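You operate a simulated robot arm through the tools that you are given. There is no shell and no other tool.

The job below is to be done with a simulated robot arm. You get a single attempt, and the scene is never put back.

JOB
Stretch the orange hat on the stretcher to the size on its ticket.
Fine: press Steam once, then turn the dial up; wait for the green lamp, turn the dial back to 54, then set the hat on the white dome.

Only the result counts: the job must be done as asked and must still hold three seconds after the hand-in. Knocking over, shifting, dropping, spilling or breaking anything else fails it.

ROBOT AND FRAMES
A 6-joint arm with a two-finger gripper, fixed in place. Base frame: the origin is at the foot of the arm, x ahead of it, y to its left, z up. Lengths are in mm, angles in rad, forces in N, time in s.
Its first joint turns from -2.897 to 2.897 rad. Payload 2.45 kg.
Tool frame: the origin (TCP) lies between the finger pads and is the grasp point; the fingertips stand 20 mm ahead of it; z points along the fingers, y is the line along which they close. Largest opening 140 mm; the body of the gripper starts 168 mm behind the TCP.
Orientation is told as [roll, pitch, yaw] about the base's x, y, z axes, in that order, counted from this pose: with the fingers straight down and closing along the base's y, the tool's x points along the base's -x, its y along +y and its z along -z.

CONTROLS
- The arm moves only by the tool move_arm. Its argument "deltas" is a list of rows, each an object (a shift or turn left out is 0, a gripper value left out holds the last) with "rotation": the turn, a rotation vector about the tool's x, y, z in rad, a list of three; "delta_pos": the shift along the tool's x, y, z in mm, a list of three; "fingers": the closure, from 0 (fully open) to 1 (shut). In form: [{"rotation": [rx, ry, rz], "delta_pos": [tx, ty, tz], "fingers": fingers}, ...]. A call has 1 to 20 rows; each row is the pose to reach, as a shift and turn from the pose commanded when the call began, along the tool's axes at that moment. A row lasts 0.2 s, in which the tool goes at most 50 mm and 0.15 rad; a call with a longer step from one row to the next is refused whole, and so is a gripper value outside its range. A pose out of reach is approached as far as the arm can. The call stops where the force on the tool passes 90 N (or 10 N more than at its start, if that is more) or the arm is blocked; 0.2 s more then pass. The fingers move at their own pace (about 45 mm/s each) and stop on an object; they squeeze with about 29 N. The grip force told is the motor's: it shows also when the fingers shut on nothing. Time passes only in rows, and 0.2 s behind the last, so rows that repeat a pose let the fingers close. The reply holds the time, the measured pose of the TCP, the force on the tool along the base axes, the opening and the grip force, in the units named above and with some noise, with the torque about the TCP (base axes, N m) and any sound that the robot's microphone picked up.
- Cameras (640 x 400 px; columns grow to the right, rows downward): "scene" is fixed at [221.2, 500.6, 1487.9]; the picture's right is [0.20, -0.98, 0.00], its down [-0.57, -0.12, -0.81] and it looks along [0.79, 0.16, -0.59] (base axes); focal length 293 px, centre (320, 200). "wrist" rides on the gripper at [78, 11, -209] in the tool frame; the picture's right is [-0.14, 0.99, 0.00], its down [-0.92, -0.13, -0.37] and it looks along [-0.37, -0.05, 0.93] (tool axes); focal length 280 px, centre (320, 200). There is no depth. A picture from a camera that has moved, and an enlarged one, comes with that camera's place and axes in the base frame and with its lens.
- grab_frame(camera): a new picture of that camera. No time passes.
- enlarge(camera, box): a new picture of the part [left, top, right, bottom] of that camera's present view, enlarged. No time passes.
- job_done(): hands the job in; it is judged then, once.

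Places have to be worked out from the pictures, the camera data and where the tool is seen. Open the gripper and draw the arm clear of the work before you hand the job in, unless the task says otherwise.

The tools are called after "Emit:" by a JSON object that holds its "name" and its "arguments". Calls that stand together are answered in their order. move_arm: Moves the arm, as the interface text tells. Its arguments: {"type":"object","properties":{"deltas":{"type":"array"}},"required":["deltas"]} The other tools are called the same way: grab_frame (camera) takes a picture; enlarge (camera, box) takes an enlarged picture of a part of a camera's view; job_done () hands the job in.

At the start:

```text
clock: 0.0
ee_pos: [531.0, 442.2, 1276.2]
ee_rot: [0.0, -0.001, 0.001]
ft_force: [0.3, -0.4, -0.5]
moment: [0.01, 0.0, 0.02]
grip_width: 140.2
grip_force: 0.0
```

scene: 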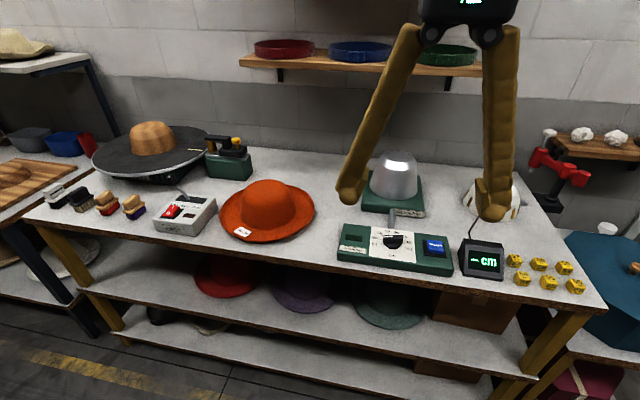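
wrist: 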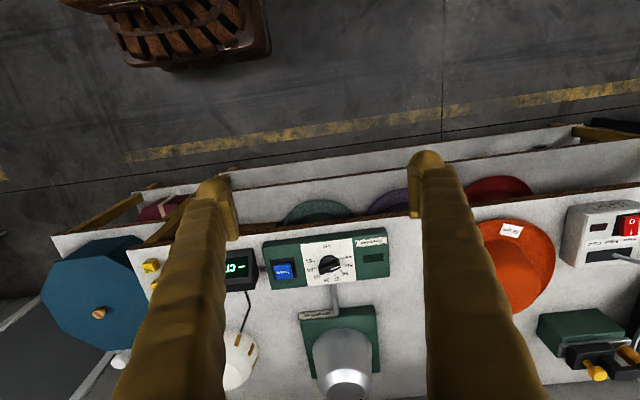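

I'll look closely at the stretcher, its control panel, the hat's ticket and the display before moving.

Emit:
{"name": "enlarge", "arguments": {"camera": "scene", "box": [320, 210, 520, 300]}}

Emit:
{"name": "enlarge", "arguments": {"camera": "scene", "box": [210, 170, 330, 250]}}

Emit:
{"name": "enlarge", "arguments": {"camera": "wrist", "box": [220, 220, 400, 310]}}

Emit:
{"name": "enlarge", "arguments": {"camera": "wrist", "box": [470, 200, 560, 260]}}

Emit:
{"name": "enlarge", "arguments": {"camera": "scene", "box": [320, 140, 540, 250]}}

Emit:
{"name": "enlarge", "arguments": {"camera": "scene", "box": [30, 100, 260, 250]}}

```text
3.20 times, centred on (420, 255) of scene
camera zoom: at [221.2, 500.6, 1487.9], right [0.2, -0.98, 0.0], down [-0.57, -0.12, -0.81], along [0.79, 0.16, -0.59], focal length 938 px, centre (0, 24)
```

zoom: 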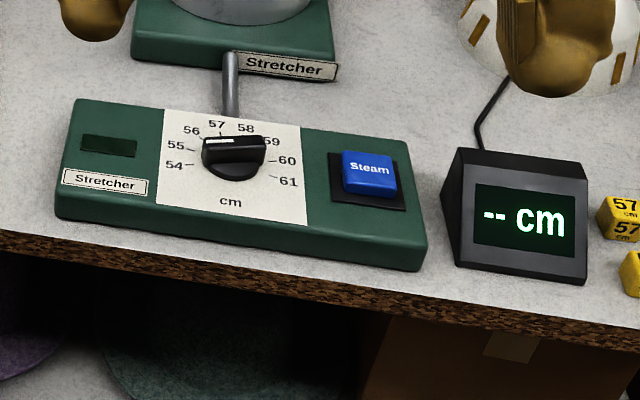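

```text
5.00 times, centred on (270, 210) of scene
camera zoom: at [221.2, 500.6, 1487.9], right [0.2, -0.98, 0.0], down [-0.57, -0.12, -0.81], along [0.79, 0.16, -0.59], focal length 1465 px, centre (570, 150)
```

zoom: 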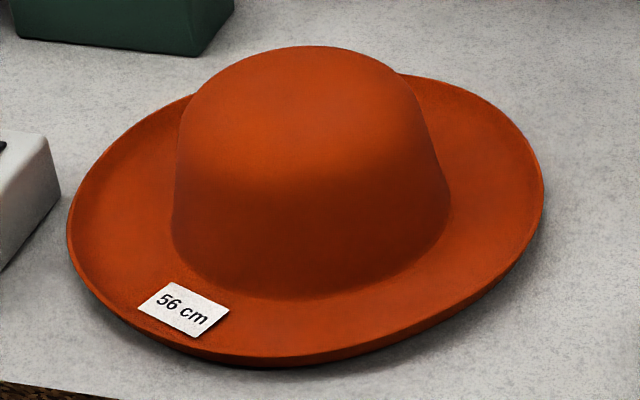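

```text
3.56 times, centred on (310, 265) of wrist
camera zoom: at [452.7, 452.8, 1486.2], right [0.14, 0.99, 0.0], down [0.92, -0.13, 0.37], along [0.37, -0.05, -0.93], focal length 997 px, centre (356, -31)
```

zoom: 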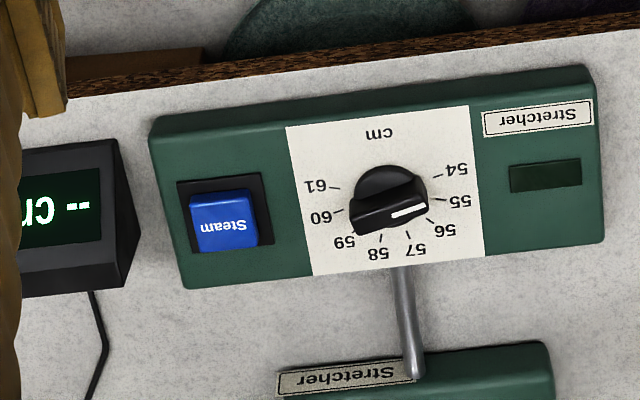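

```text
6.67 times, centred on (515, 230) of wrist
camera zoom: at [452.7, 452.8, 1486.2], right [0.14, 0.99, 0.0], down [0.92, -0.13, 0.37], along [0.37, -0.05, -0.93], focal length 1869 px, centre (-980, 0)
```

zoom: 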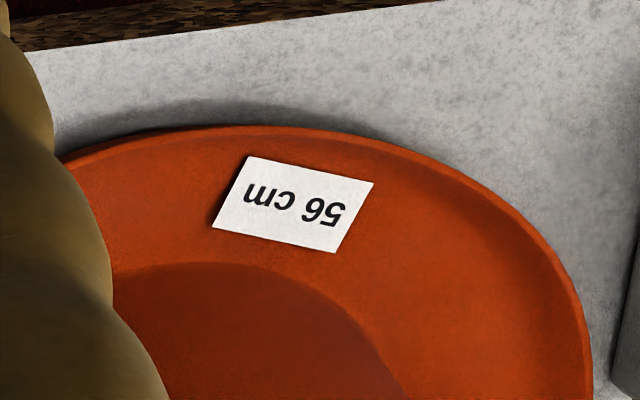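

```text
2.91 times, centred on (430, 195) of scene
camera zoom: at [221.2, 500.6, 1487.9], right [0.2, -0.98, 0.0], down [-0.57, -0.12, -0.81], along [0.79, 0.16, -0.59], focal length 853 px, centre (0, 214)
```

zoom: 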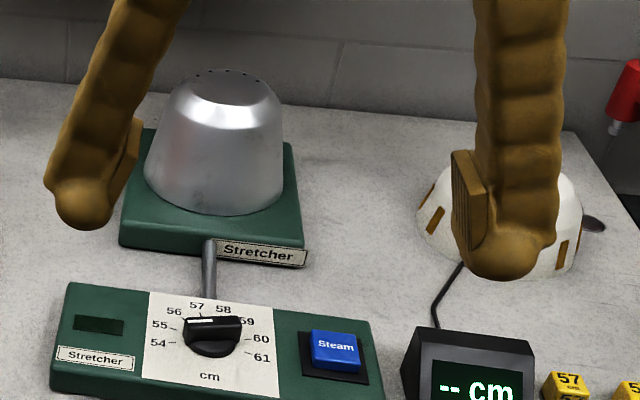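

```text
2.67 times, centred on (145, 175) of scene
camera zoom: at [221.2, 500.6, 1487.9], right [0.2, -0.98, 0.0], down [-0.57, -0.12, -0.81], along [0.79, 0.16, -0.59], focal length 782 px, centre (787, 267)
```

zoom: 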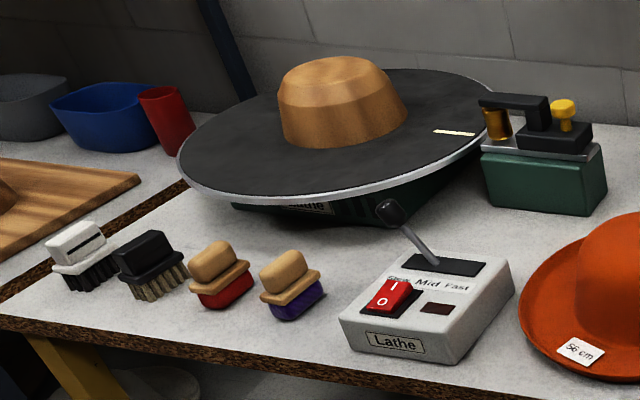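

I'll zoom in further on the dial and the other important parts.

Emit:
{"name": "enlarge", "arguments": {"camera": "scene", "box": [368, 228, 420, 262]}}

Emit:
{"name": "enlarge", "arguments": {"camera": "wrist", "box": [295, 235, 365, 295]}}

Emit:
{"name": "enlarge", "arguments": {"camera": "scene", "box": [340, 140, 440, 220]}}

Emit:
{"name": "enlarge", "arguments": {"camera": "scene", "box": [440, 160, 600, 300]}}

Emit:
{"name": "enlarge", "arguments": {"camera": "wrist", "box": [110, 220, 280, 400]}}

Emit:
{"name": "enlarge", "arguments": {"camera": "wrist", "box": [420, 160, 640, 400]}}

```text
11.76 times, centred on (394, 245) of scene
camera zoom: at [221.2, 500.6, 1487.9], right [0.2, -0.98, 0.0], down [-0.57, -0.12, -0.81], along [0.79, 0.16, -0.59], focal length 3448 px, centre (-551, -329)
```

zoom: 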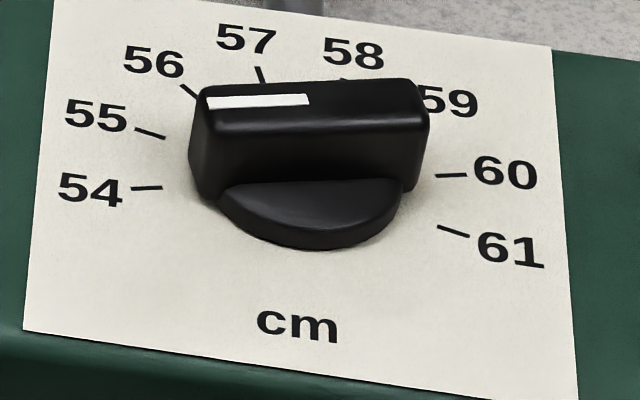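

```text
6.67 times, centred on (330, 265) of wrist
camera zoom: at [452.7, 452.8, 1486.2], right [0.14, 0.99, 0.0], down [0.92, -0.13, 0.37], along [0.37, -0.05, -0.93], focal length 1869 px, centre (253, -233)
```

zoom: 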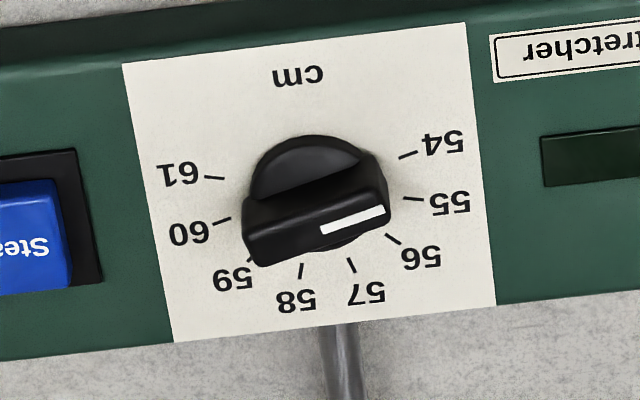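

```text
5.00 times, centred on (390, 180) of scene
camera zoom: at [221.2, 500.6, 1487.9], right [0.2, -0.98, 0.0], down [-0.57, -0.12, -0.81], along [0.79, 0.16, -0.59], focal length 1465 px, centre (-30, 300)
```

zoom: 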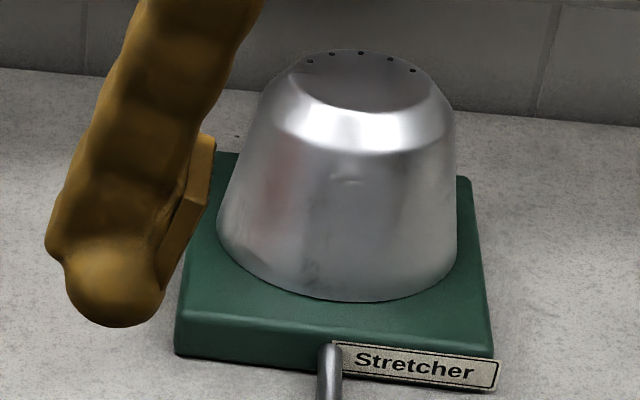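

```text
2.86 times, centred on (520, 230) of scene
camera zoom: at [221.2, 500.6, 1487.9], right [0.2, -0.98, 0.0], down [-0.57, -0.12, -0.81], along [0.79, 0.16, -0.59], focal length 837 px, centre (-251, 114)
```

zoom: 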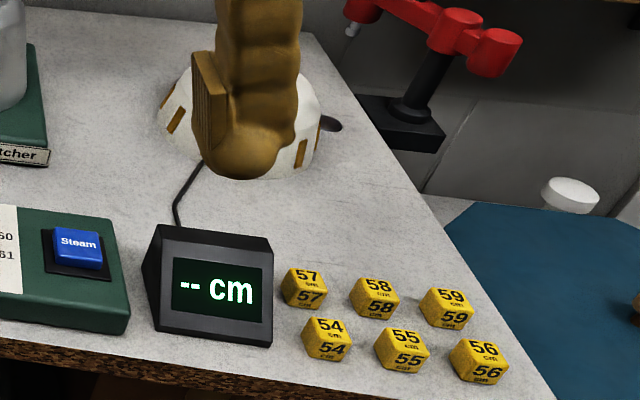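

```text
2.22 times, centred on (195, 310) of wrist
camera zoom: at [452.7, 452.8, 1486.2], right [0.14, 0.99, 0.0], down [0.92, -0.13, 0.37], along [0.37, -0.05, -0.93], focal length 623 px, centre (598, -44)
```

zoom: 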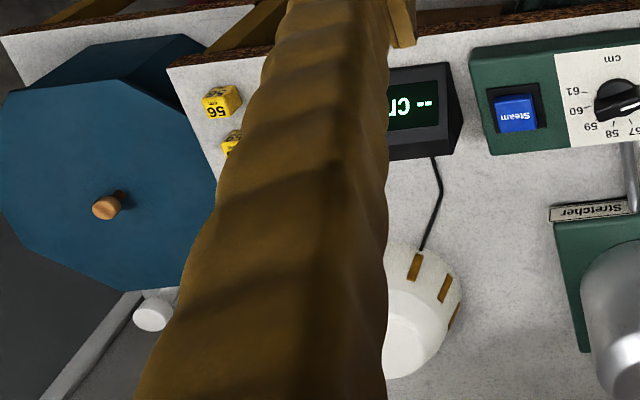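

```text
1.67 times, centred on (530, 280) of wrist
camera zoom: at [452.7, 452.8, 1486.2], right [0.14, 0.99, 0.0], down [0.92, -0.13, 0.37], along [0.37, -0.05, -0.93], focal length 467 px, centre (-30, 67)
```

zoom: 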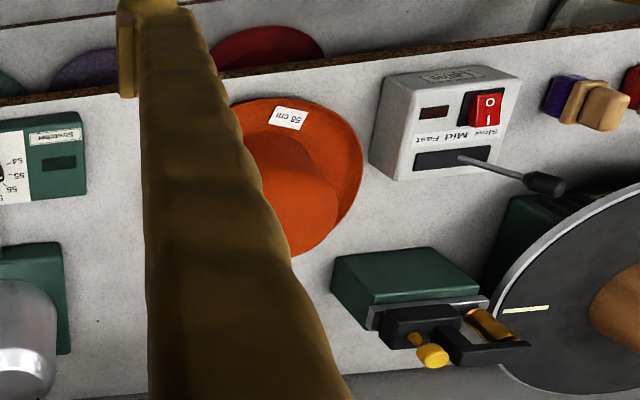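

The dial points at 54 and the ticket reads 56. I triangulate the dial at about (868, 414, 883) and the hat around (940, 820). I'll move forward at height to test reach and get better views.

Emit:
{"name": "move_arm", "arguments": {"deltas": [{"delta_pos": [-45, 0, 0]}, {"delta_pos": [-90, 0, 0]}, {"delta_pos": [-135, 0, 0]}, {"delta_pos": [-180, 0, 0]}, {"delta_pos": [-225, 0, 0]}, {"delta_pos": [-270, 0, 0]}]}}

Emit:
{"name": "grab_frame", "arguments": {"camera": "wrist"}}

Emit:
{"name": "grab_frame", "arguments": {"camera": "scene"}}

```text
clock: 1.4
ee_pos: [803.2, 440.4, 1280.7]
ee_rot: [-0.001, -0.001, 0.001]
ft_force: [-1.1, -0.4, 0.5]
moment: [0.07, -0.07, 0.02]
grip_width: 140.0
grip_force: 0.0
```

```text
taken
camera wrist: at [723.7, 451.8, 1489.1], right [0.14, 0.99, 0.0], down [0.92, -0.13, 0.37], along [0.37, -0.05, -0.93], focal length 280 px, centre (320, 200)
```

wrist: 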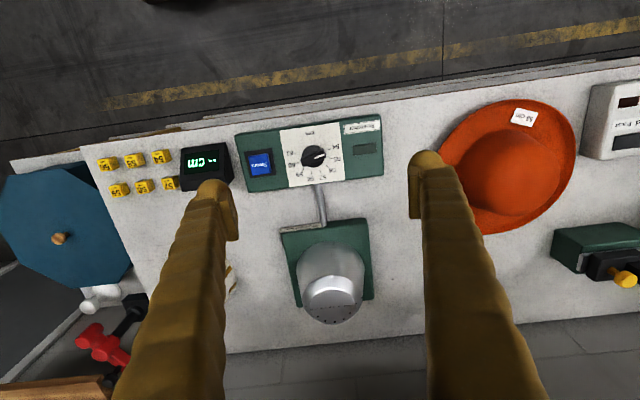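

```text
taken
```

scene: 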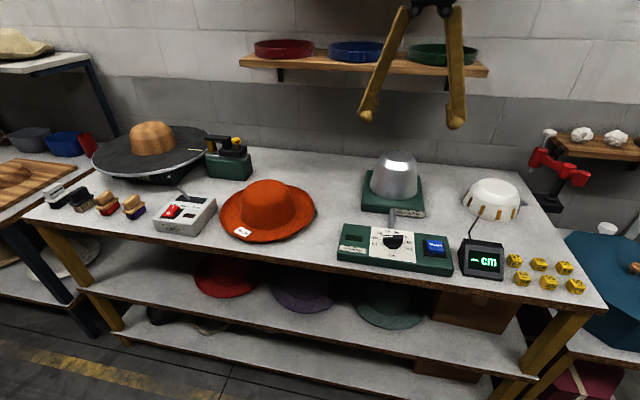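

Wider baseline refines the knob to about (858, 416, 890). I'll take enlarged views of the key objects from here.

Emit:
{"name": "enlarge", "arguments": {"camera": "wrist", "box": [220, 100, 420, 225]}}

Emit:
{"name": "enlarge", "arguments": {"camera": "wrist", "box": [230, 200, 430, 340]}}

Emit:
{"name": "enlarge", "arguments": {"camera": "wrist", "box": [420, 80, 640, 250]}}

Emit:
{"name": "enlarge", "arguments": {"camera": "scene", "box": [340, 140, 540, 265]}}

Emit:
{"name": "enlarge", "arguments": {"camera": "scene", "box": [440, 160, 540, 225]}}

```text
3.20 times, centred on (320, 162) of wrist
camera zoom: at [723.7, 451.8, 1489.1], right [0.14, 0.99, 0.0], down [0.92, -0.13, 0.37], along [0.37, -0.05, -0.93], focal length 897 px, centre (320, 320)
```

zoom: 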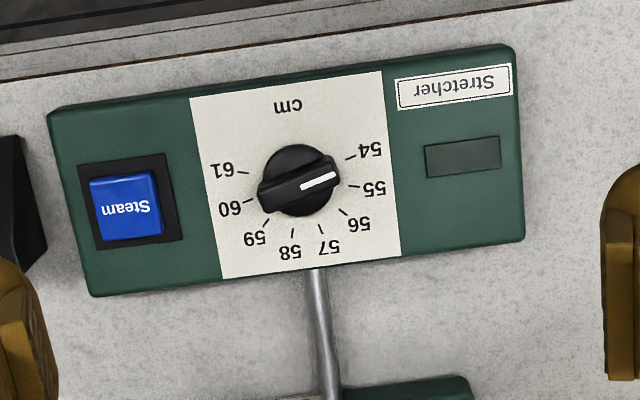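

```text
2.86 times, centred on (330, 270) of wrist
camera zoom: at [723.7, 451.8, 1489.1], right [0.14, 0.99, 0.0], down [0.92, -0.13, 0.37], along [0.37, -0.05, -0.93], focal length 801 px, centre (291, 0)
```

zoom: 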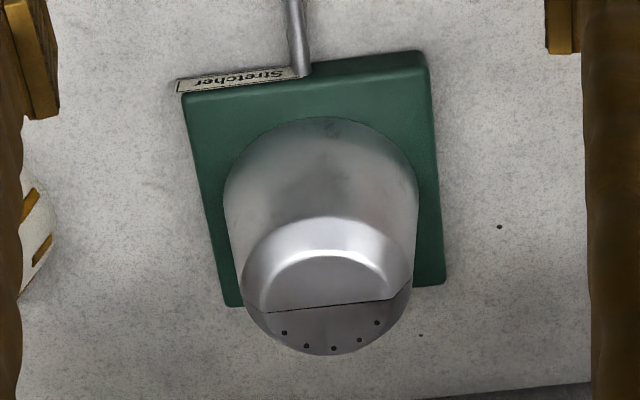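

```text
2.35 times, centred on (530, 165) of wrist
camera zoom: at [723.7, 451.8, 1489.1], right [0.14, 0.99, 0.0], down [0.92, -0.13, 0.37], along [0.37, -0.05, -0.93], focal length 660 px, centre (-174, 282)
```

zoom: 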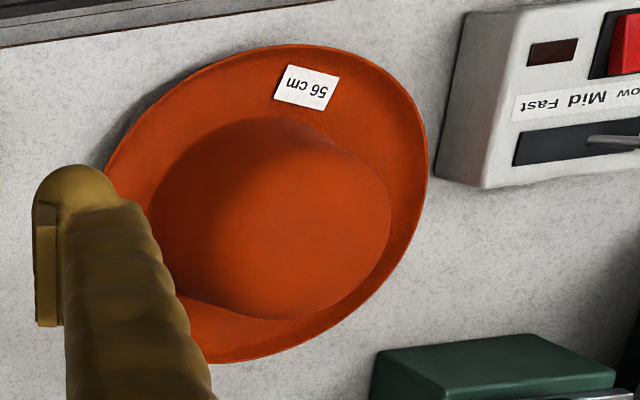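

```text
3.20 times, centred on (440, 202) of scene
camera zoom: at [221.2, 500.6, 1487.9], right [0.2, -0.98, 0.0], down [-0.57, -0.12, -0.81], along [0.79, 0.16, -0.59], focal length 938 px, centre (-64, 192)
```

zoom: 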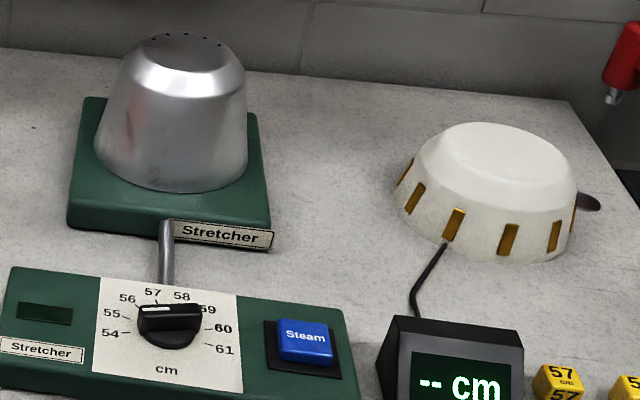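

```text
6.15 times, centred on (490, 192) of scene
camera zoom: at [221.2, 500.6, 1487.9], right [0.2, -0.98, 0.0], down [-0.57, -0.12, -0.81], along [0.79, 0.16, -0.59], focal length 1804 px, centre (-726, 246)
```

zoom: 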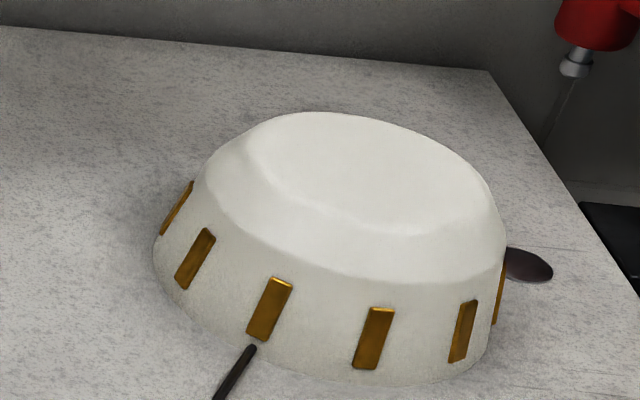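

Now I'll test reach further ahead, and get a straight-down view of the stretcher and white dome.

Emit:
{"name": "move_arm", "arguments": {"deltas": [{"delta_pos": [-45, 0, 0]}, {"delta_pos": [-90, 0, 0]}, {"delta_pos": [-135, 0, 0]}, {"delta_pos": [-180, 0, 0]}, {"delta_pos": [-225, 0, 0]}]}}

Emit:
{"name": "grab_frame", "arguments": {"camera": "wrist"}}

```text
clock: 2.6
ee_pos: [995.3, 439.6, 1272.2]
ee_rot: [0.003, -0.006, -0.001]
ft_force: [-1.1, -0.5, 2.7]
moment: [0.11, -0.22, 0.0]
grip_width: 139.9
grip_force: 0.1
out of reach, approached as far as the arm can: row 5
```

```text
taken
camera wrist: at [915.7, 449.5, 1481.0], right [0.14, 0.99, 0.0], down [0.92, -0.13, 0.37], along [0.37, -0.05, -0.93], focal length 280 px, centre (320, 200)
```

wrist: 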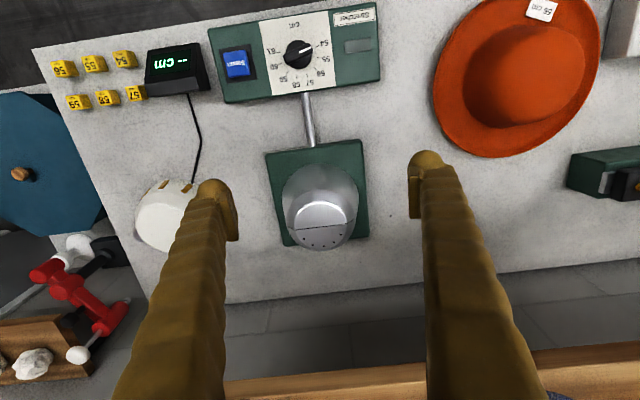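

Reach at this height ends near r = 1090 with the tool down, so the hat will need a tilted tool. I'll inspect the hat brim closely in both cameras.

Emit:
{"name": "enlarge", "arguments": {"camera": "scene", "box": [215, 205, 285, 249]}}

Emit:
{"name": "enlarge", "arguments": {"camera": "scene", "box": [260, 175, 324, 245]}}

Emit:
{"name": "enlarge", "arguments": {"camera": "wrist", "box": [400, 0, 640, 170]}}

Emit:
{"name": "enlarge", "arguments": {"camera": "wrist", "box": [20, 20, 260, 270]}}

Emit:
{"name": "enlarge", "arguments": {"camera": "wrist", "box": [240, 120, 400, 260]}}

```text
9.09 times, centred on (250, 227) of scene
camera zoom: at [221.2, 500.6, 1487.9], right [0.2, -0.98, 0.0], down [-0.57, -0.12, -0.81], along [0.79, 0.16, -0.59], focal length 2664 px, centre (956, -46)
```

zoom: 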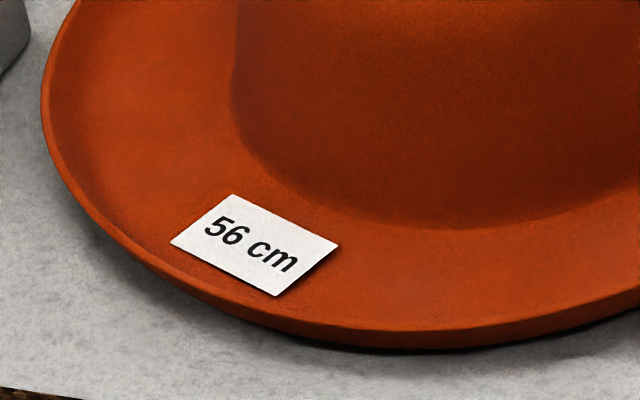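

```text
5.71 times, centred on (292, 210) of scene
camera zoom: at [221.2, 500.6, 1487.9], right [0.2, -0.98, 0.0], down [-0.57, -0.12, -0.81], along [0.79, 0.16, -0.59], focal length 1675 px, centre (480, 143)
```

zoom: 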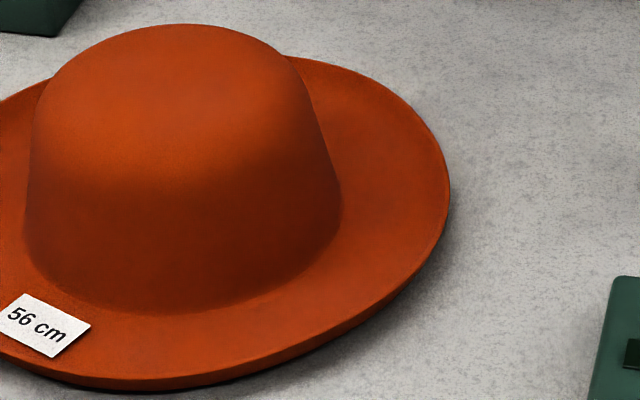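

```text
2.35 times, centred on (520, 85) of wrist
camera zoom: at [915.7, 449.5, 1481.0], right [0.14, 0.99, 0.0], down [0.92, -0.13, 0.37], along [0.37, -0.05, -0.93], focal length 660 px, centre (-151, 471)
```

zoom: 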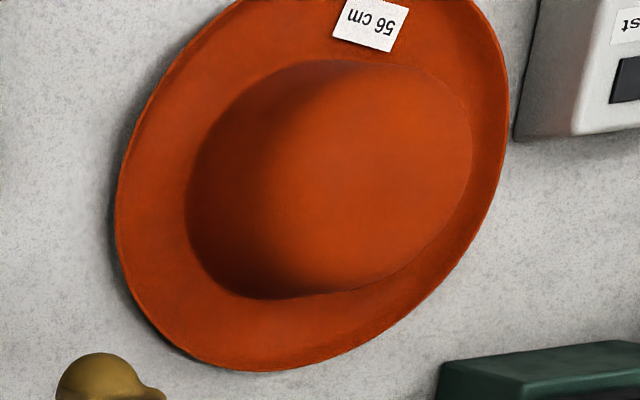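

```text
1.60 times, centred on (140, 145) of wrist
camera zoom: at [915.7, 449.5, 1481.0], right [0.14, 0.99, 0.0], down [0.92, -0.13, 0.37], along [0.37, -0.05, -0.93], focal length 449 px, centre (608, 288)
```

zoom: 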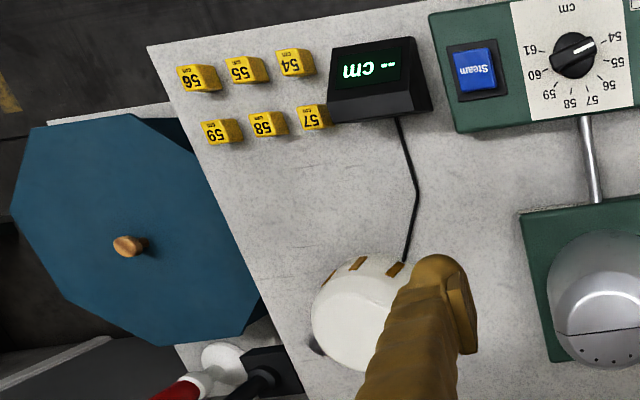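

```text
2.86 times, centred on (320, 190) of wrist
camera zoom: at [915.7, 449.5, 1481.0], right [0.14, 0.99, 0.0], down [0.92, -0.13, 0.37], along [0.37, -0.05, -0.93], focal length 801 px, centre (320, 229)
```

zoom: 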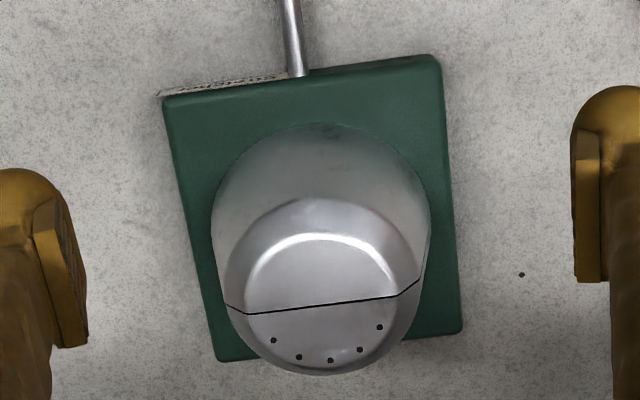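

The brim seems lifted somewhat off the table with shadow under it. I'll retreat, yaw the tool to face the hat, and then tilt it outward for a low-angle look.

Emit:
{"name": "move_arm", "arguments": {"deltas": [{"delta_pos": [38, 16, 12], "rotation": [0, 0, -0.072]}, {"delta_pos": [76, 32, 25], "rotation": [0, 0, -0.144]}, {"delta_pos": [114, 48, 37], "rotation": [0, 0, -0.216]}, {"delta_pos": [152, 64, 50], "rotation": [0, 0, -0.288]}, {"delta_pos": [190, 80, 62], "rotation": [0, 0, -0.36]}, {"delta_pos": [228, 96, 75], "rotation": [0, 0, -0.432]}, {"delta_pos": [266, 112, 87], "rotation": [0, 0, -0.504]}, {"delta_pos": [304, 128, 100], "rotation": [0, 0, -0.576]}, {"delta_pos": [342, 144, 112], "rotation": [0, 0, -0.648]}, {"delta_pos": [376, 160, 126], "rotation": [0, 0, -0.72]}]}}

```text
clock: 4.8
ee_pos: [618.5, 598.4, 1147.3]
ee_rot: [-0.002, 0.001, 0.721]
ft_force: [-1.2, 0.5, 0.4]
moment: [-0.02, 0.01, -0.04]
grip_width: 139.8
grip_force: 0.1
```

The yaw is done. Now I tilt the tool 60° outward to look at the hat at a low angle.

Emit:
{"name": "move_arm", "arguments": {"deltas": [{"rotation": [0, -0.14, 0]}, {"rotation": [0, -0.28, 0]}, {"rotation": [0, -0.42, 0]}, {"rotation": [0, -0.56, 0]}, {"rotation": [0, -0.7, 0]}, {"rotation": [0, -0.84, 0]}, {"rotation": [0, -0.98, 0]}, {"rotation": [0, -1.05, 0]}]}}

Emit:
{"name": "grab_frame", "arguments": {"camera": "wrist"}}

Emit:
{"name": "grab_frame", "arguments": {"camera": "scene"}}

```text
clock: 6.6
ee_pos: [627.6, 580.6, 1135.8]
ee_rot: [0.132, -0.905, 0.475]
ft_force: [1.6, 1.4, 1.2]
moment: [-0.11, 0.19, 0.01]
grip_width: 140.0
grip_force: 0.1
out of reach, approached as far as the arm can: row 7, 8
```

```text
taken
camera wrist: at [444.9, 467.3, 1204.0], right [-0.46, 0.87, 0.19], down [0.34, -0.02, 0.94], along [0.82, 0.5, -0.29], focal length 280 px, centre (320, 200)
```

wrist: 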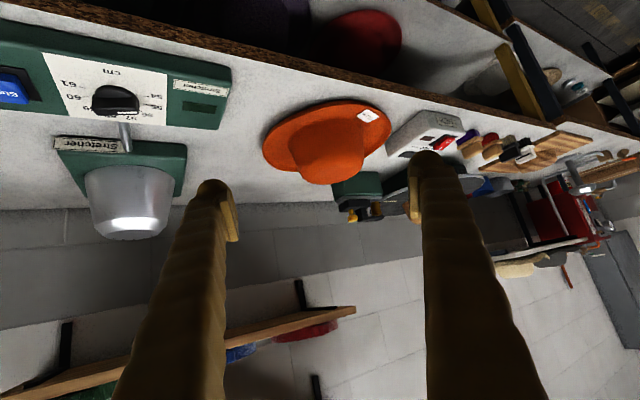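

```text
taken
```

scene: 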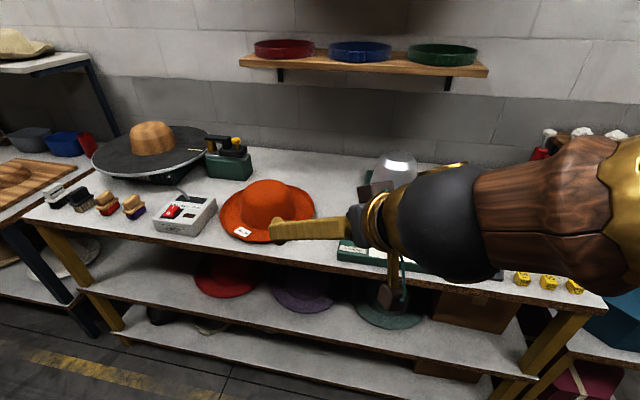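

Emit:
{"name": "enlarge", "arguments": {"camera": "wrist", "box": [250, 80, 420, 200]}}

Emit:
{"name": "enlarge", "arguments": {"camera": "wrist", "box": [0, 20, 240, 250]}}

```text
3.33 times, centred on (335, 140) of wrist
camera zoom: at [444.9, 467.3, 1204.0], right [-0.46, 0.87, 0.19], down [0.34, -0.02, 0.94], along [0.82, 0.5, -0.29], focal length 935 px, centre (270, 400)
```

zoom: 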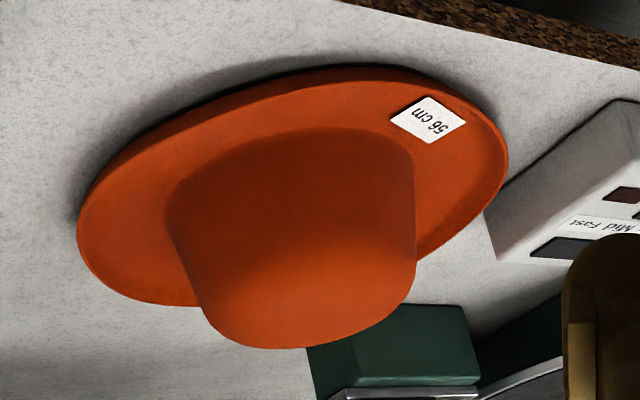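

```text
1.74 times, centred on (120, 135) of wrist
camera zoom: at [444.9, 467.3, 1204.0], right [-0.46, 0.87, 0.19], down [0.34, -0.02, 0.94], along [0.82, 0.5, -0.29], focal length 488 px, centre (668, 313)
```

zoom: 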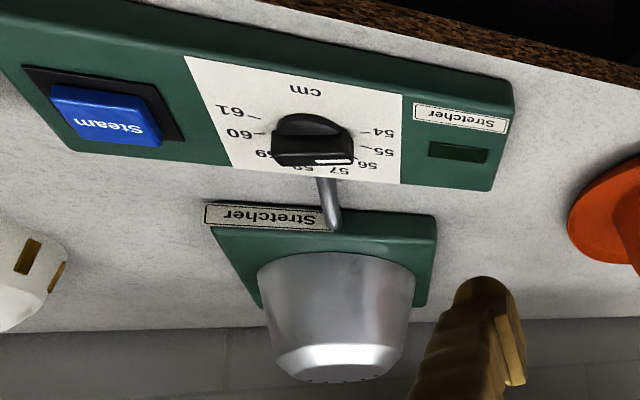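

The brim looks about a finger thickness above the table. I'll move further out and lower with a flatter tool to see under the brim.

Emit:
{"name": "move_arm", "arguments": {"deltas": [{"delta_pos": [5, -6, 24], "rotation": [-0.022, -0.096, -0.034]}, {"delta_pos": [10, -12, 48], "rotation": [-0.045, -0.192, -0.068]}, {"delta_pos": [15, -18, 72], "rotation": [-0.068, -0.288, -0.103]}, {"delta_pos": [20, -24, 95], "rotation": [-0.09, -0.384, -0.137]}]}}

Emit:
{"name": "grab_frame", "arguments": {"camera": "wrist"}}

```text
clock: 7.6
ee_pos: [654.9, 639.5, 1095.1]
ee_rot: [-0.399, -1.227, 1.099]
ft_force: [0.6, -0.1, -0.2]
moment: [0.0, 0.05, 0.0]
grip_width: 139.8
grip_force: 0.1
out of reach, approached as far as the arm can: row 1, 2, 3, 4
```

```text
taken
camera wrist: at [481.8, 500.0, 1085.9], right [-0.63, 0.78, 0.0], down [-0.05, -0.04, 1.0], along [0.78, 0.63, 0.06], focal length 280 px, centre (320, 200)
```

wrist: 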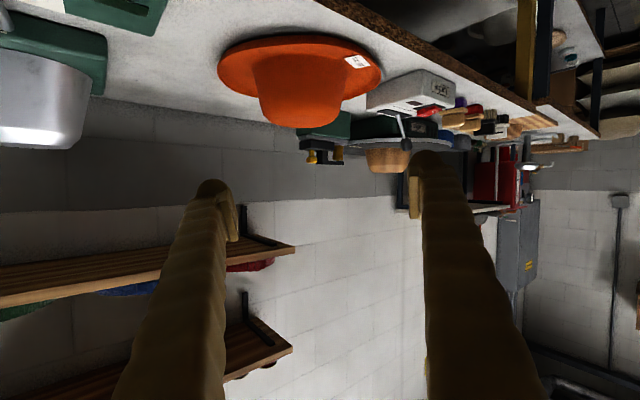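

Emit:
{"name": "enlarge", "arguments": {"camera": "wrist", "box": [205, 20, 395, 140]}}

Emit:
{"name": "grab_frame", "arguments": {"camera": "scene"}}

```text
3.33 times, centred on (300, 80) of wrist
camera zoom: at [481.8, 500.0, 1085.9], right [-0.63, 0.78, 0.0], down [-0.05, -0.04, 1.0], along [0.78, 0.63, 0.06], focal length 935 px, centre (387, 600)
```

zoom: 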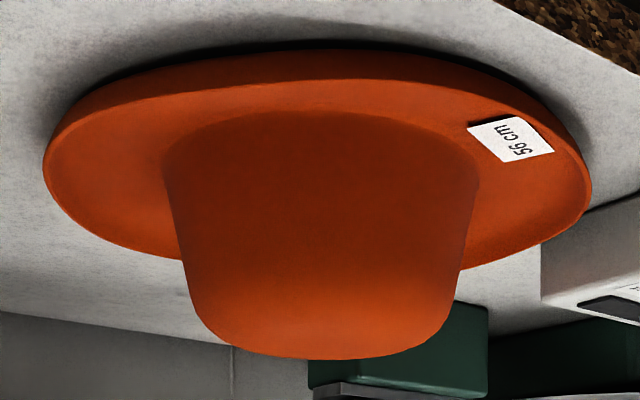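

```text
taken
```

scene: 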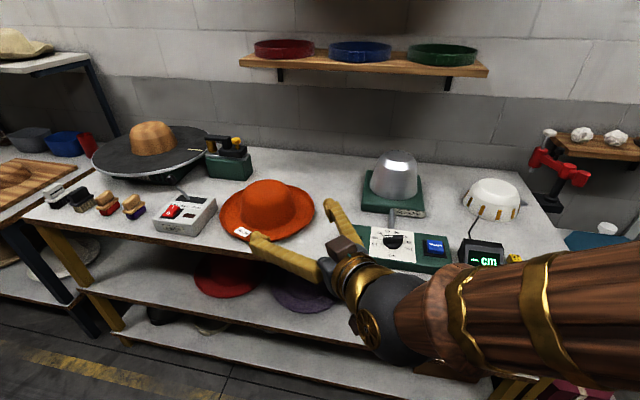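

Triangulation gives the table at z≈864, and the hat centre at about (938, 828) with brim radius ≈157 and brim edge z≈886. Next I roll the tool so the fingers close vertically, facing the near brim edge, and partly close the fingers.

Emit:
{"name": "move_arm", "arguments": {"deltas": [{"delta_pos": [5, -3, 11], "rotation": [-0.001, 0.005, 0.141], "fingers": 0.55}, {"delta_pos": [9, -6, 21], "rotation": [-0.002, 0.01, 0.282]}, {"delta_pos": [14, -9, 31], "rotation": [-0.003, 0.015, 0.423]}, {"delta_pos": [18, -12, 41], "rotation": [-0.004, 0.02, 0.564]}, {"delta_pos": [23, -15, 51], "rotation": [-0.005, 0.025, 0.705]}, {"delta_pos": [27, -17, 62], "rotation": [-0.006, 0.03, 0.846]}, {"delta_pos": [32, -20, 72], "rotation": [-0.007, 0.035, 0.987]}, {"delta_pos": [36, -23, 82], "rotation": [-0.008, 0.04, 1.128]}, {"delta_pos": [41, -26, 92], "rotation": [-0.009, 0.045, 1.269]}, {"delta_pos": [45, -28, 102], "rotation": [-0.01, 0.05, 1.41]}, {"delta_pos": [50, -31, 113], "rotation": [-0.011, 0.055, 1.551]}, {"delta_pos": [54, -34, 123], "rotation": [-0.012, 0.06, 1.693]}]}}

Emit:
{"name": "grab_frame", "arguments": {"camera": "wrist"}}

Emit:
{"name": "grab_frame", "arguments": {"camera": "scene"}}

```text
clock: 10.4
ee_pos: [589.0, 634.7, 890.1]
ee_rot: [0.411, -0.41, 0.427]
ft_force: [-0.2, -1.1, 0.3]
moment: [0.01, -0.02, 0.01]
grip_width: 63.0
grip_force: 0.1
out of reach, approached as far as the arm can: row 2, 3, 4, 5, 6, 7, 8, 9, 10, 11, 12
stopped in row 12: the arm was blocked; the commanded pose is now the measured one
```

```text
taken
camera wrist: at [482.4, 505.7, 1039.0], right [-0.4, 0.81, 0.42], down [0.77, 0.06, 0.63], along [0.49, 0.58, -0.65], focal length 280 px, centre (320, 200)
```

wrist: 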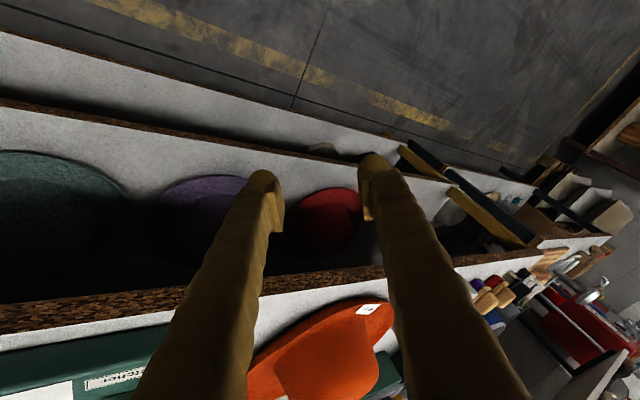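

```text
taken
```

scene: 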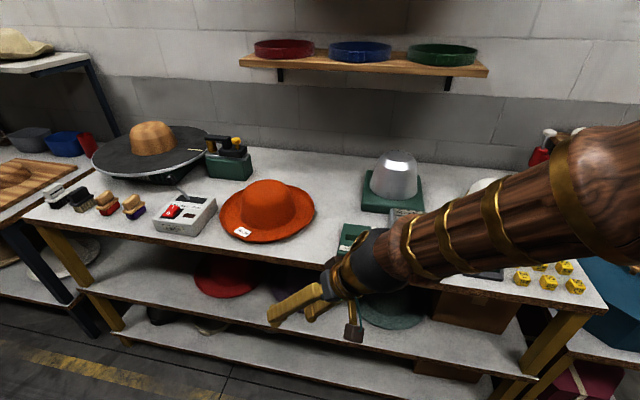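

The arm hit a joint limit or reach trouble; nothing was touched. I'll return to a normal tool-down pose higher up, then reorient with a better-planned path.

Emit:
{"name": "move_arm", "arguments": {"deltas": [{"delta_pos": [-14, 3, -36], "rotation": [0.048, 0.066, -0.031]}, {"delta_pos": [-29, 6, -72], "rotation": [0.097, 0.132, -0.062]}, {"delta_pos": [-43, 9, -108], "rotation": [0.145, 0.198, -0.092]}, {"delta_pos": [-58, 12, -144], "rotation": [0.194, 0.264, -0.123]}, {"delta_pos": [-72, 15, -180], "rotation": [0.242, 0.33, -0.154]}, {"delta_pos": [-86, 18, -216], "rotation": [0.29, 0.396, -0.184]}, {"delta_pos": [-101, 21, -252], "rotation": [0.339, 0.4625, -0.215]}]}}

Emit:
{"name": "grab_frame", "arguments": {"camera": "scene"}}

```text
clock: 12.0
ee_pos: [607.5, 573.0, 1139.0]
ee_rot: [0.263, -0.037, 0.703]
ft_force: [-0.6, -0.1, 0.0]
moment: [-0.01, 0.01, 0.01]
grip_width: 63.1
grip_force: 0.1
out of reach, approached as far as the arm can: row 3, 4, 5, 6, 7
```

```text
taken
```

scene: 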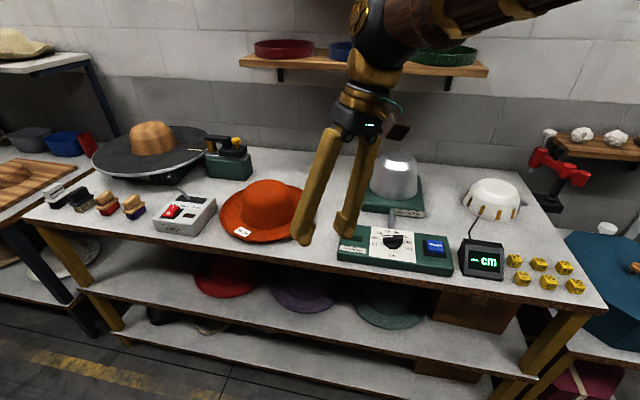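

A residual roll remains, so a wrist joint is at its limit. I'll go back towards the starting pose to recover the original arm configuration.

Emit:
{"name": "move_arm", "arguments": {"deltas": [{"delta_pos": [23, -2, -25], "rotation": [0.044, -0.009, 0.117]}, {"delta_pos": [46, -4, -50], "rotation": [0.088, -0.019, 0.234]}, {"delta_pos": [69, -6, -75], "rotation": [0.132, -0.028, 0.352]}, {"delta_pos": [92, -8, -100], "rotation": [0.177, -0.038, 0.469]}, {"delta_pos": [115, -10, -125], "rotation": [0.221, -0.047, 0.586]}, {"delta_pos": [138, -12, -150], "rotation": [0.265, -0.057, 0.704]}]}}

```text
clock: 13.4
ee_pos: [621.0, 285.9, 1174.4]
ee_rot: [0.26, -0.045, 0.345]
ft_force: [-0.1, -0.9, 0.5]
moment: [0.05, -0.02, -0.04]
grip_width: 62.9
grip_force: 0.1
out of reach, approached as far as the arm can: row 1, 2, 3, 4, 5, 6
```

A wrist joint is at its limit when turning that way. I'll turn the tool the opposite way about its axis and level it out to free the joint.

Emit:
{"name": "move_arm", "arguments": {"deltas": [{"rotation": [0.04, 0.025, -0.133]}, {"rotation": [0.08, 0.05, -0.267]}, {"rotation": [0.121, 0.075, -0.4]}, {"rotation": [0.161, 0.1, -0.533]}, {"rotation": [0.202, 0.125, -0.667]}, {"rotation": [0.242, 0.149, -0.8]}]}}

Emit:
{"name": "grab_frame", "arguments": {"camera": "scene"}}

```text
clock: 14.8
ee_pos: [617.1, 281.7, 1148.1]
ee_rot: [0.144, -0.214, 1.141]
ft_force: [0.2, 0.1, 0.2]
moment: [0.01, -0.01, 0.0]
grip_width: 63.2
grip_force: 0.1
out of reach, approached as far as the arm can: row 1, 2, 3, 4, 5, 6
```

```text
taken
```

scene: 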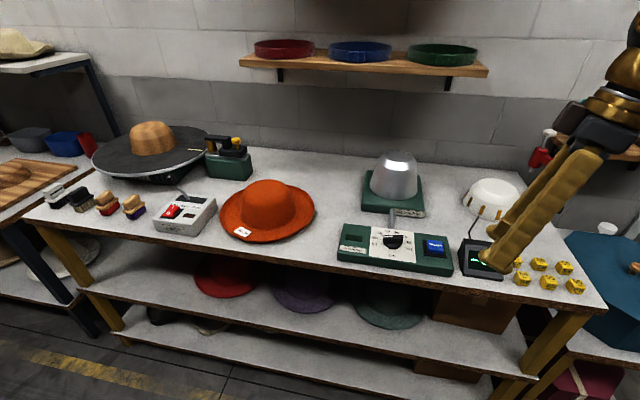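

The lateral tilt of about 0.25 rad suggests the forearm roll joint is flipped and sits at its limit (14° short of 180°). To unflip, I'll swing the tool outward, then to the right and back down, in free space.

Emit:
{"name": "move_arm", "arguments": {"deltas": [{"delta_pos": [-25, -20, -8], "rotation": [0.092, -0.03, -0.025]}, {"delta_pos": [-50, -39, -16], "rotation": [0.184, -0.06, -0.05]}, {"delta_pos": [-76, -59, -24], "rotation": [0.276, -0.09, -0.075]}, {"delta_pos": [-101, -79, -32], "rotation": [0.368, -0.12, -0.1]}, {"delta_pos": [-126, -99, -40], "rotation": [0.46, -0.151, -0.123]}]}}

Emit:
{"name": "grab_frame", "arguments": {"camera": "scene"}}

```text
clock: 16.0
ee_pos: [767.0, 312.6, 1182.2]
ee_rot: [-0.322, -0.451, 1.318]
ft_force: [-0.7, -1.0, -0.8]
moment: [0.0, 0.01, 0.0]
grip_width: 63.3
grip_force: 0.1
out of reach, approached as far as the arm can: row 1, 2, 3, 4, 5
```

```text
taken
```

scene: 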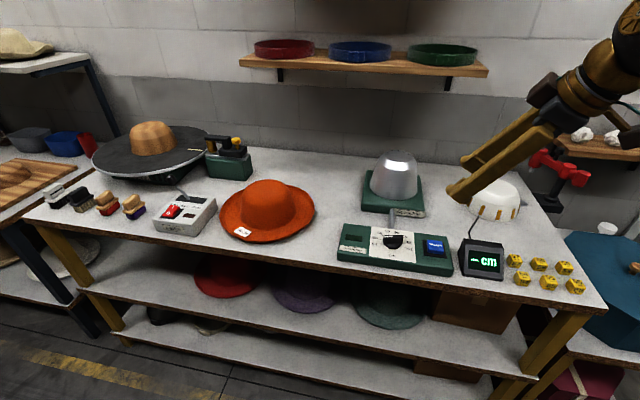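

Emit:
{"name": "move_arm", "arguments": {"deltas": [{"delta_pos": [-10, -9, 1], "rotation": [0.11, -0.005, -0.055]}, {"delta_pos": [-20, -19, 2], "rotation": [0.22, -0.01, -0.11]}, {"delta_pos": [-30, -28, 3], "rotation": [0.331, -0.016, -0.164]}]}}

```text
clock: 16.8
ee_pos: [811.0, 295.5, 1186.8]
ee_rot: [-0.721, -0.442, 1.542]
ft_force: [0.1, -0.5, -0.2]
moment: [-0.02, 0.05, -0.02]
grip_width: 63.2
grip_force: 0.1
out of reach, approached as far as the arm can: row 1, 2, 3
```

Emit:
{"name": "move_arm", "arguments": {"deltas": [{"delta_pos": [-4, -3, 2], "rotation": [0.001, 0.089, -0.079]}, {"delta_pos": [-8, -7, 3], "rotation": [0.003, 0.178, -0.158]}, {"delta_pos": [-12, -10, 5], "rotation": [0.004, 0.267, -0.238]}, {"delta_pos": [-16, -14, 7], "rotation": [0.005, 0.357, -0.317]}, {"delta_pos": [-20, -17, 8], "rotation": [0.006, 0.446, -0.396]}]}}

Emit:
{"name": "grab_frame", "arguments": {"camera": "scene"}}

```text
clock: 18.0
ee_pos: [831.7, 239.6, 1163.0]
ee_rot: [-0.744, -0.266, 1.656]
ft_force: [-0.4, 0.0, -0.2]
moment: [0.03, 0.01, 0.03]
grip_width: 62.8
grip_force: 0.1
out of reach, approached as far as the arm can: row 1, 2, 3, 4, 5
```

```text
taken
```

scene: 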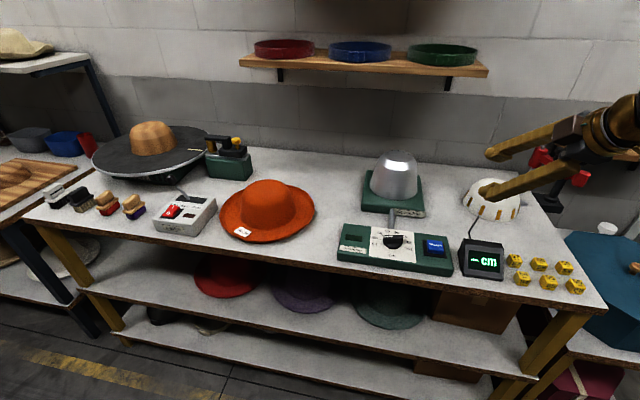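

Swinging right is blocked, so the free direction must be left. I'll swing the tool to the left instead.

Emit:
{"name": "move_arm", "arguments": {"deltas": [{"delta_pos": [-13, 0, -10], "rotation": [-0.063, -0.061, 0.079]}, {"delta_pos": [-26, 0, -19], "rotation": [-0.126, -0.121, 0.158]}, {"delta_pos": [-39, 1, -29], "rotation": [-0.189, -0.182, 0.237]}, {"delta_pos": [-51, 1, -38], "rotation": [-0.251, -0.242, 0.316]}]}}

Emit:
{"name": "grab_frame", "arguments": {"camera": "scene"}}

```text
clock: 19.0
ee_pos: [804.1, 280.2, 1200.0]
ee_rot: [-0.424, -0.644, 1.51]
ft_force: [-0.4, -0.2, 0.1]
moment: [0.02, 0.02, 0.01]
grip_width: 63.3
grip_force: 0.0
```

```text
taken
```

scene: 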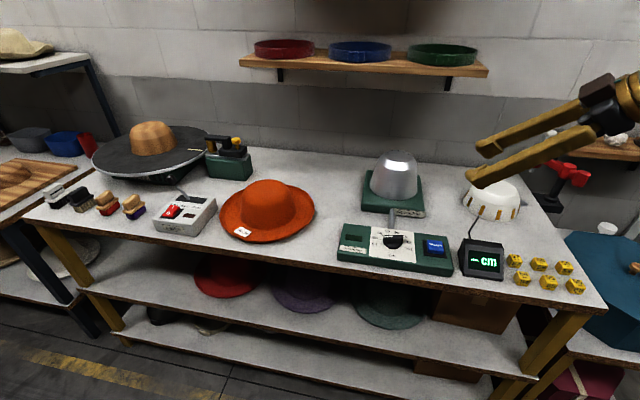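

That pose was fully reached. I continue the swing: tool pointing down with a left lean.

Emit:
{"name": "move_arm", "arguments": {"deltas": [{"rotation": [-0.103, 0.058, 0.059]}, {"rotation": [-0.207, 0.116, 0.118]}, {"rotation": [-0.31, 0.173, 0.178]}, {"rotation": [-0.414, 0.231, 0.237]}, {"rotation": [-0.517, 0.289, 0.296]}]}}

```text
clock: 20.2
ee_pos: [804.8, 280.7, 1201.3]
ee_rot: [0.279, -0.375, 1.152]
ft_force: [-0.5, -0.2, 0.7]
moment: [-0.03, -0.05, -0.05]
grip_width: 63.1
grip_force: 0.0
```

Reached exactly. Now bring the tool fully vertical.

Emit:
{"name": "move_arm", "arguments": {"deltas": [{"rotation": [0.066, 0.095, 0]}, {"rotation": [0.132, 0.19, 0]}, {"rotation": [0.199, 0.284, 0]}, {"rotation": [0.265, 0.379, 0]}]}}

```text
clock: 21.2
ee_pos: [802.0, 281.5, 1198.9]
ee_rot: [0.156, -0.227, 1.188]
ft_force: [0.1, -0.7, 0.0]
moment: [-0.02, -0.04, 0.02]
grip_width: 62.8
grip_force: 0.0
out of reach, approached as far as the arm can: row 3, 4
```

The forearm is actually near horizontal and its roll joint flipped. I'll extend out to r≈1000 and point the tool outward-left, so I can then swing it through the forearm axis to the right and back down.

Emit:
{"name": "move_arm", "arguments": {"deltas": [{"delta_pos": [-15, -15, -6], "rotation": [0.026, -0.13, 0]}, {"delta_pos": [-31, -31, -13], "rotation": [0.053, -0.261, 0]}, {"delta_pos": [-46, -46, -19], "rotation": [0.079, -0.391, 0]}, {"delta_pos": [-62, -61, -25], "rotation": [0.106, -0.522, 0]}, {"delta_pos": [-77, -77, -32], "rotation": [0.132, -0.652, 0]}, {"delta_pos": [-93, -92, -38], "rotation": [0.159, -0.783, 0]}, {"delta_pos": [-108, -107, -45], "rotation": [0.185, -0.913, 0]}]}}

Emit:
{"name": "grab_frame", "arguments": {"camera": "scene"}}

```text
clock: 22.8
ee_pos: [945.3, 329.6, 1250.3]
ee_rot: [0.028, -1.14, 1.084]
ft_force: [0.5, 0.1, 0.3]
moment: [-0.04, 0.03, -0.01]
grip_width: 63.2
grip_force: 0.1
```

```text
taken
```

scene: 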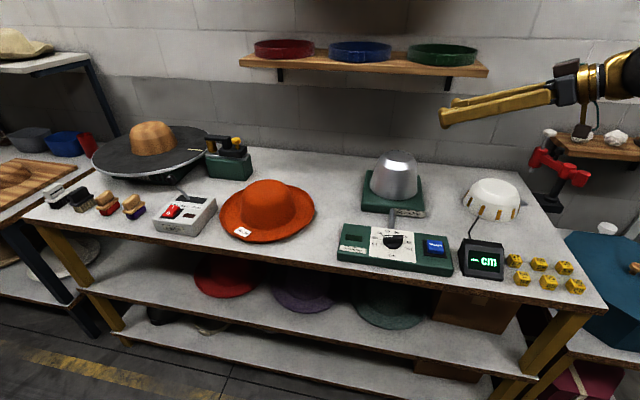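

Exactly reached. Now swing the tool about the vertical to point outward-right.

Emit:
{"name": "move_arm", "arguments": {"deltas": [{"rotation": [0.131, -0.002, 0.06]}, {"rotation": [0.262, -0.003, 0.12]}, {"rotation": [0.393, -0.005, 0.18]}, {"rotation": [0.523, -0.007, 0.24]}, {"rotation": [0.654, -0.008, 0.3]}, {"rotation": [0.785, -0.01, 0.361]}, {"rotation": [0.916, -0.012, 0.421]}, {"rotation": [1.047, -0.013, 0.481]}, {"rotation": [1.178, -0.015, 0.541]}, {"rotation": [1.309, -0.017, 0.601]}]}}

Emit:
{"name": "grab_frame", "arguments": {"camera": "scene"}}

```text
clock: 25.2
ee_pos: [987.3, 385.0, 1382.1]
ee_rot: [-1.546, -1.171, 1.425]
ft_force: [-0.2, 0.4, 1.2]
moment: [-0.05, -0.01, 0.0]
grip_width: 62.9
grip_force: 0.1
out of reach, approached as far as the arm can: row 6, 7
stopped in row 10: the arm was blocked; the commanded pose is now the measured one
```

```text
taken
```

scene: 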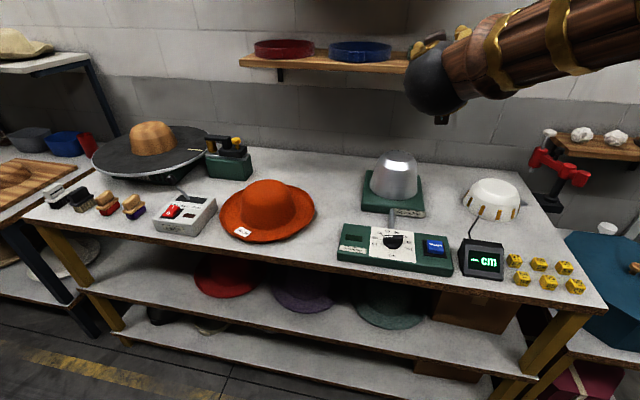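

The tool has crossed to the other side and now has "x down, y left" as in the original wrist configuration. I bring it down on the right side.

Emit:
{"name": "move_arm", "arguments": {"deltas": [{"delta_pos": [11, -2, -11], "rotation": [-0.014, 0.127, 0]}, {"delta_pos": [22, -5, -22], "rotation": [-0.028, 0.254, 0]}, {"delta_pos": [33, -7, -33], "rotation": [-0.042, 0.38, 0]}, {"delta_pos": [44, -9, -44], "rotation": [-0.056, 0.507, 0]}, {"delta_pos": [55, -12, -55], "rotation": [-0.07, 0.634, 0]}, {"delta_pos": [66, -14, -67], "rotation": [-0.084, 0.761, 0]}, {"delta_pos": [77, -16, -78], "rotation": [-0.098, 0.887, 0]}, {"delta_pos": [88, -19, -89], "rotation": [-0.112, 1.014, 0]}, {"delta_pos": [99, -21, -100], "rotation": [-0.126, 1.141, 0]}]}}

Emit:
{"name": "grab_frame", "arguments": {"camera": "scene"}}

```text
clock: 27.2
ee_pos: [878.7, 339.9, 1300.9]
ee_rot: [-0.354, -0.358, 0.115]
ft_force: [0.7, -0.1, -0.2]
moment: [0.05, 0.02, -0.01]
grip_width: 62.9
grip_force: 0.1
```

```text
taken
```

scene: 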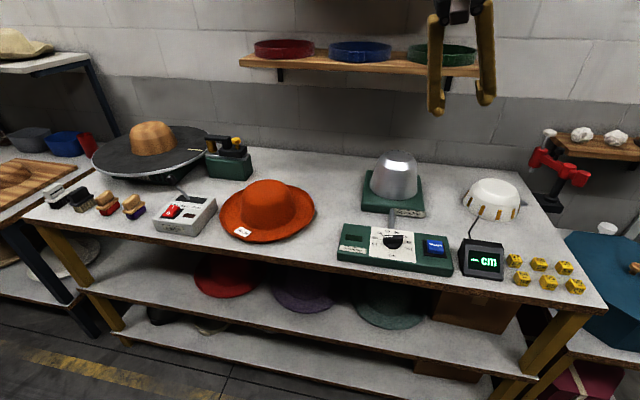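

Reached exactly. Now make the tool vertical.

Emit:
{"name": "move_arm", "arguments": {"deltas": [{"rotation": [-0.089, 0.09, -0.016]}, {"rotation": [-0.177, 0.179, -0.032]}, {"rotation": [-0.266, 0.269, -0.047]}, {"rotation": [-0.354, 0.358, -0.063]}]}}

```text
clock: 28.2
ee_pos: [880.1, 342.8, 1303.8]
ee_rot: [-0.258, -0.112, 0.122]
ft_force: [-0.5, -0.2, 0.7]
moment: [0.03, -0.04, 0.03]
grip_width: 63.0
grip_force: 0.0
out of reach, approached as far as the arm can: row 2, 3, 4
```

The lean is now blocked on the right side, so the roll joint went over the top. I'll raise the tool back to horizontal, point it above the forearm axis, and pitch straight down through alignment.

Emit:
{"name": "move_arm", "arguments": {"deltas": [{"delta_pos": [-12, 1, -6], "rotation": [0.029, -0.137, 0]}, {"delta_pos": [-24, 3, -12], "rotation": [0.059, -0.274, 0]}, {"delta_pos": [-36, 4, -17], "rotation": [0.088, -0.412, 0]}, {"delta_pos": [-48, 6, -23], "rotation": [0.117, -0.549, 0]}, {"delta_pos": [-60, 7, -29], "rotation": [0.147, -0.686, 0]}, {"delta_pos": [-73, 8, -35], "rotation": [0.176, -0.823, 0]}, {"delta_pos": [-85, 10, -41], "rotation": [0.205, -0.96, 0]}, {"delta_pos": [-97, 11, -46], "rotation": [0.234, -1.098, 0]}, {"delta_pos": [-109, 13, -52], "rotation": [0.264, -1.235, 0]}, {"delta_pos": [-121, 14, -58], "rotation": [0.293, -1.372, 0]}]}}

```text
clock: 30.4
ee_pos: [989.9, 384.1, 1367.6]
ee_rot: [-1.575, -1.133, 1.452]
ft_force: [0.3, -0.1, -0.7]
moment: [0.0, 0.02, 0.01]
grip_width: 63.1
grip_force: 0.1
```

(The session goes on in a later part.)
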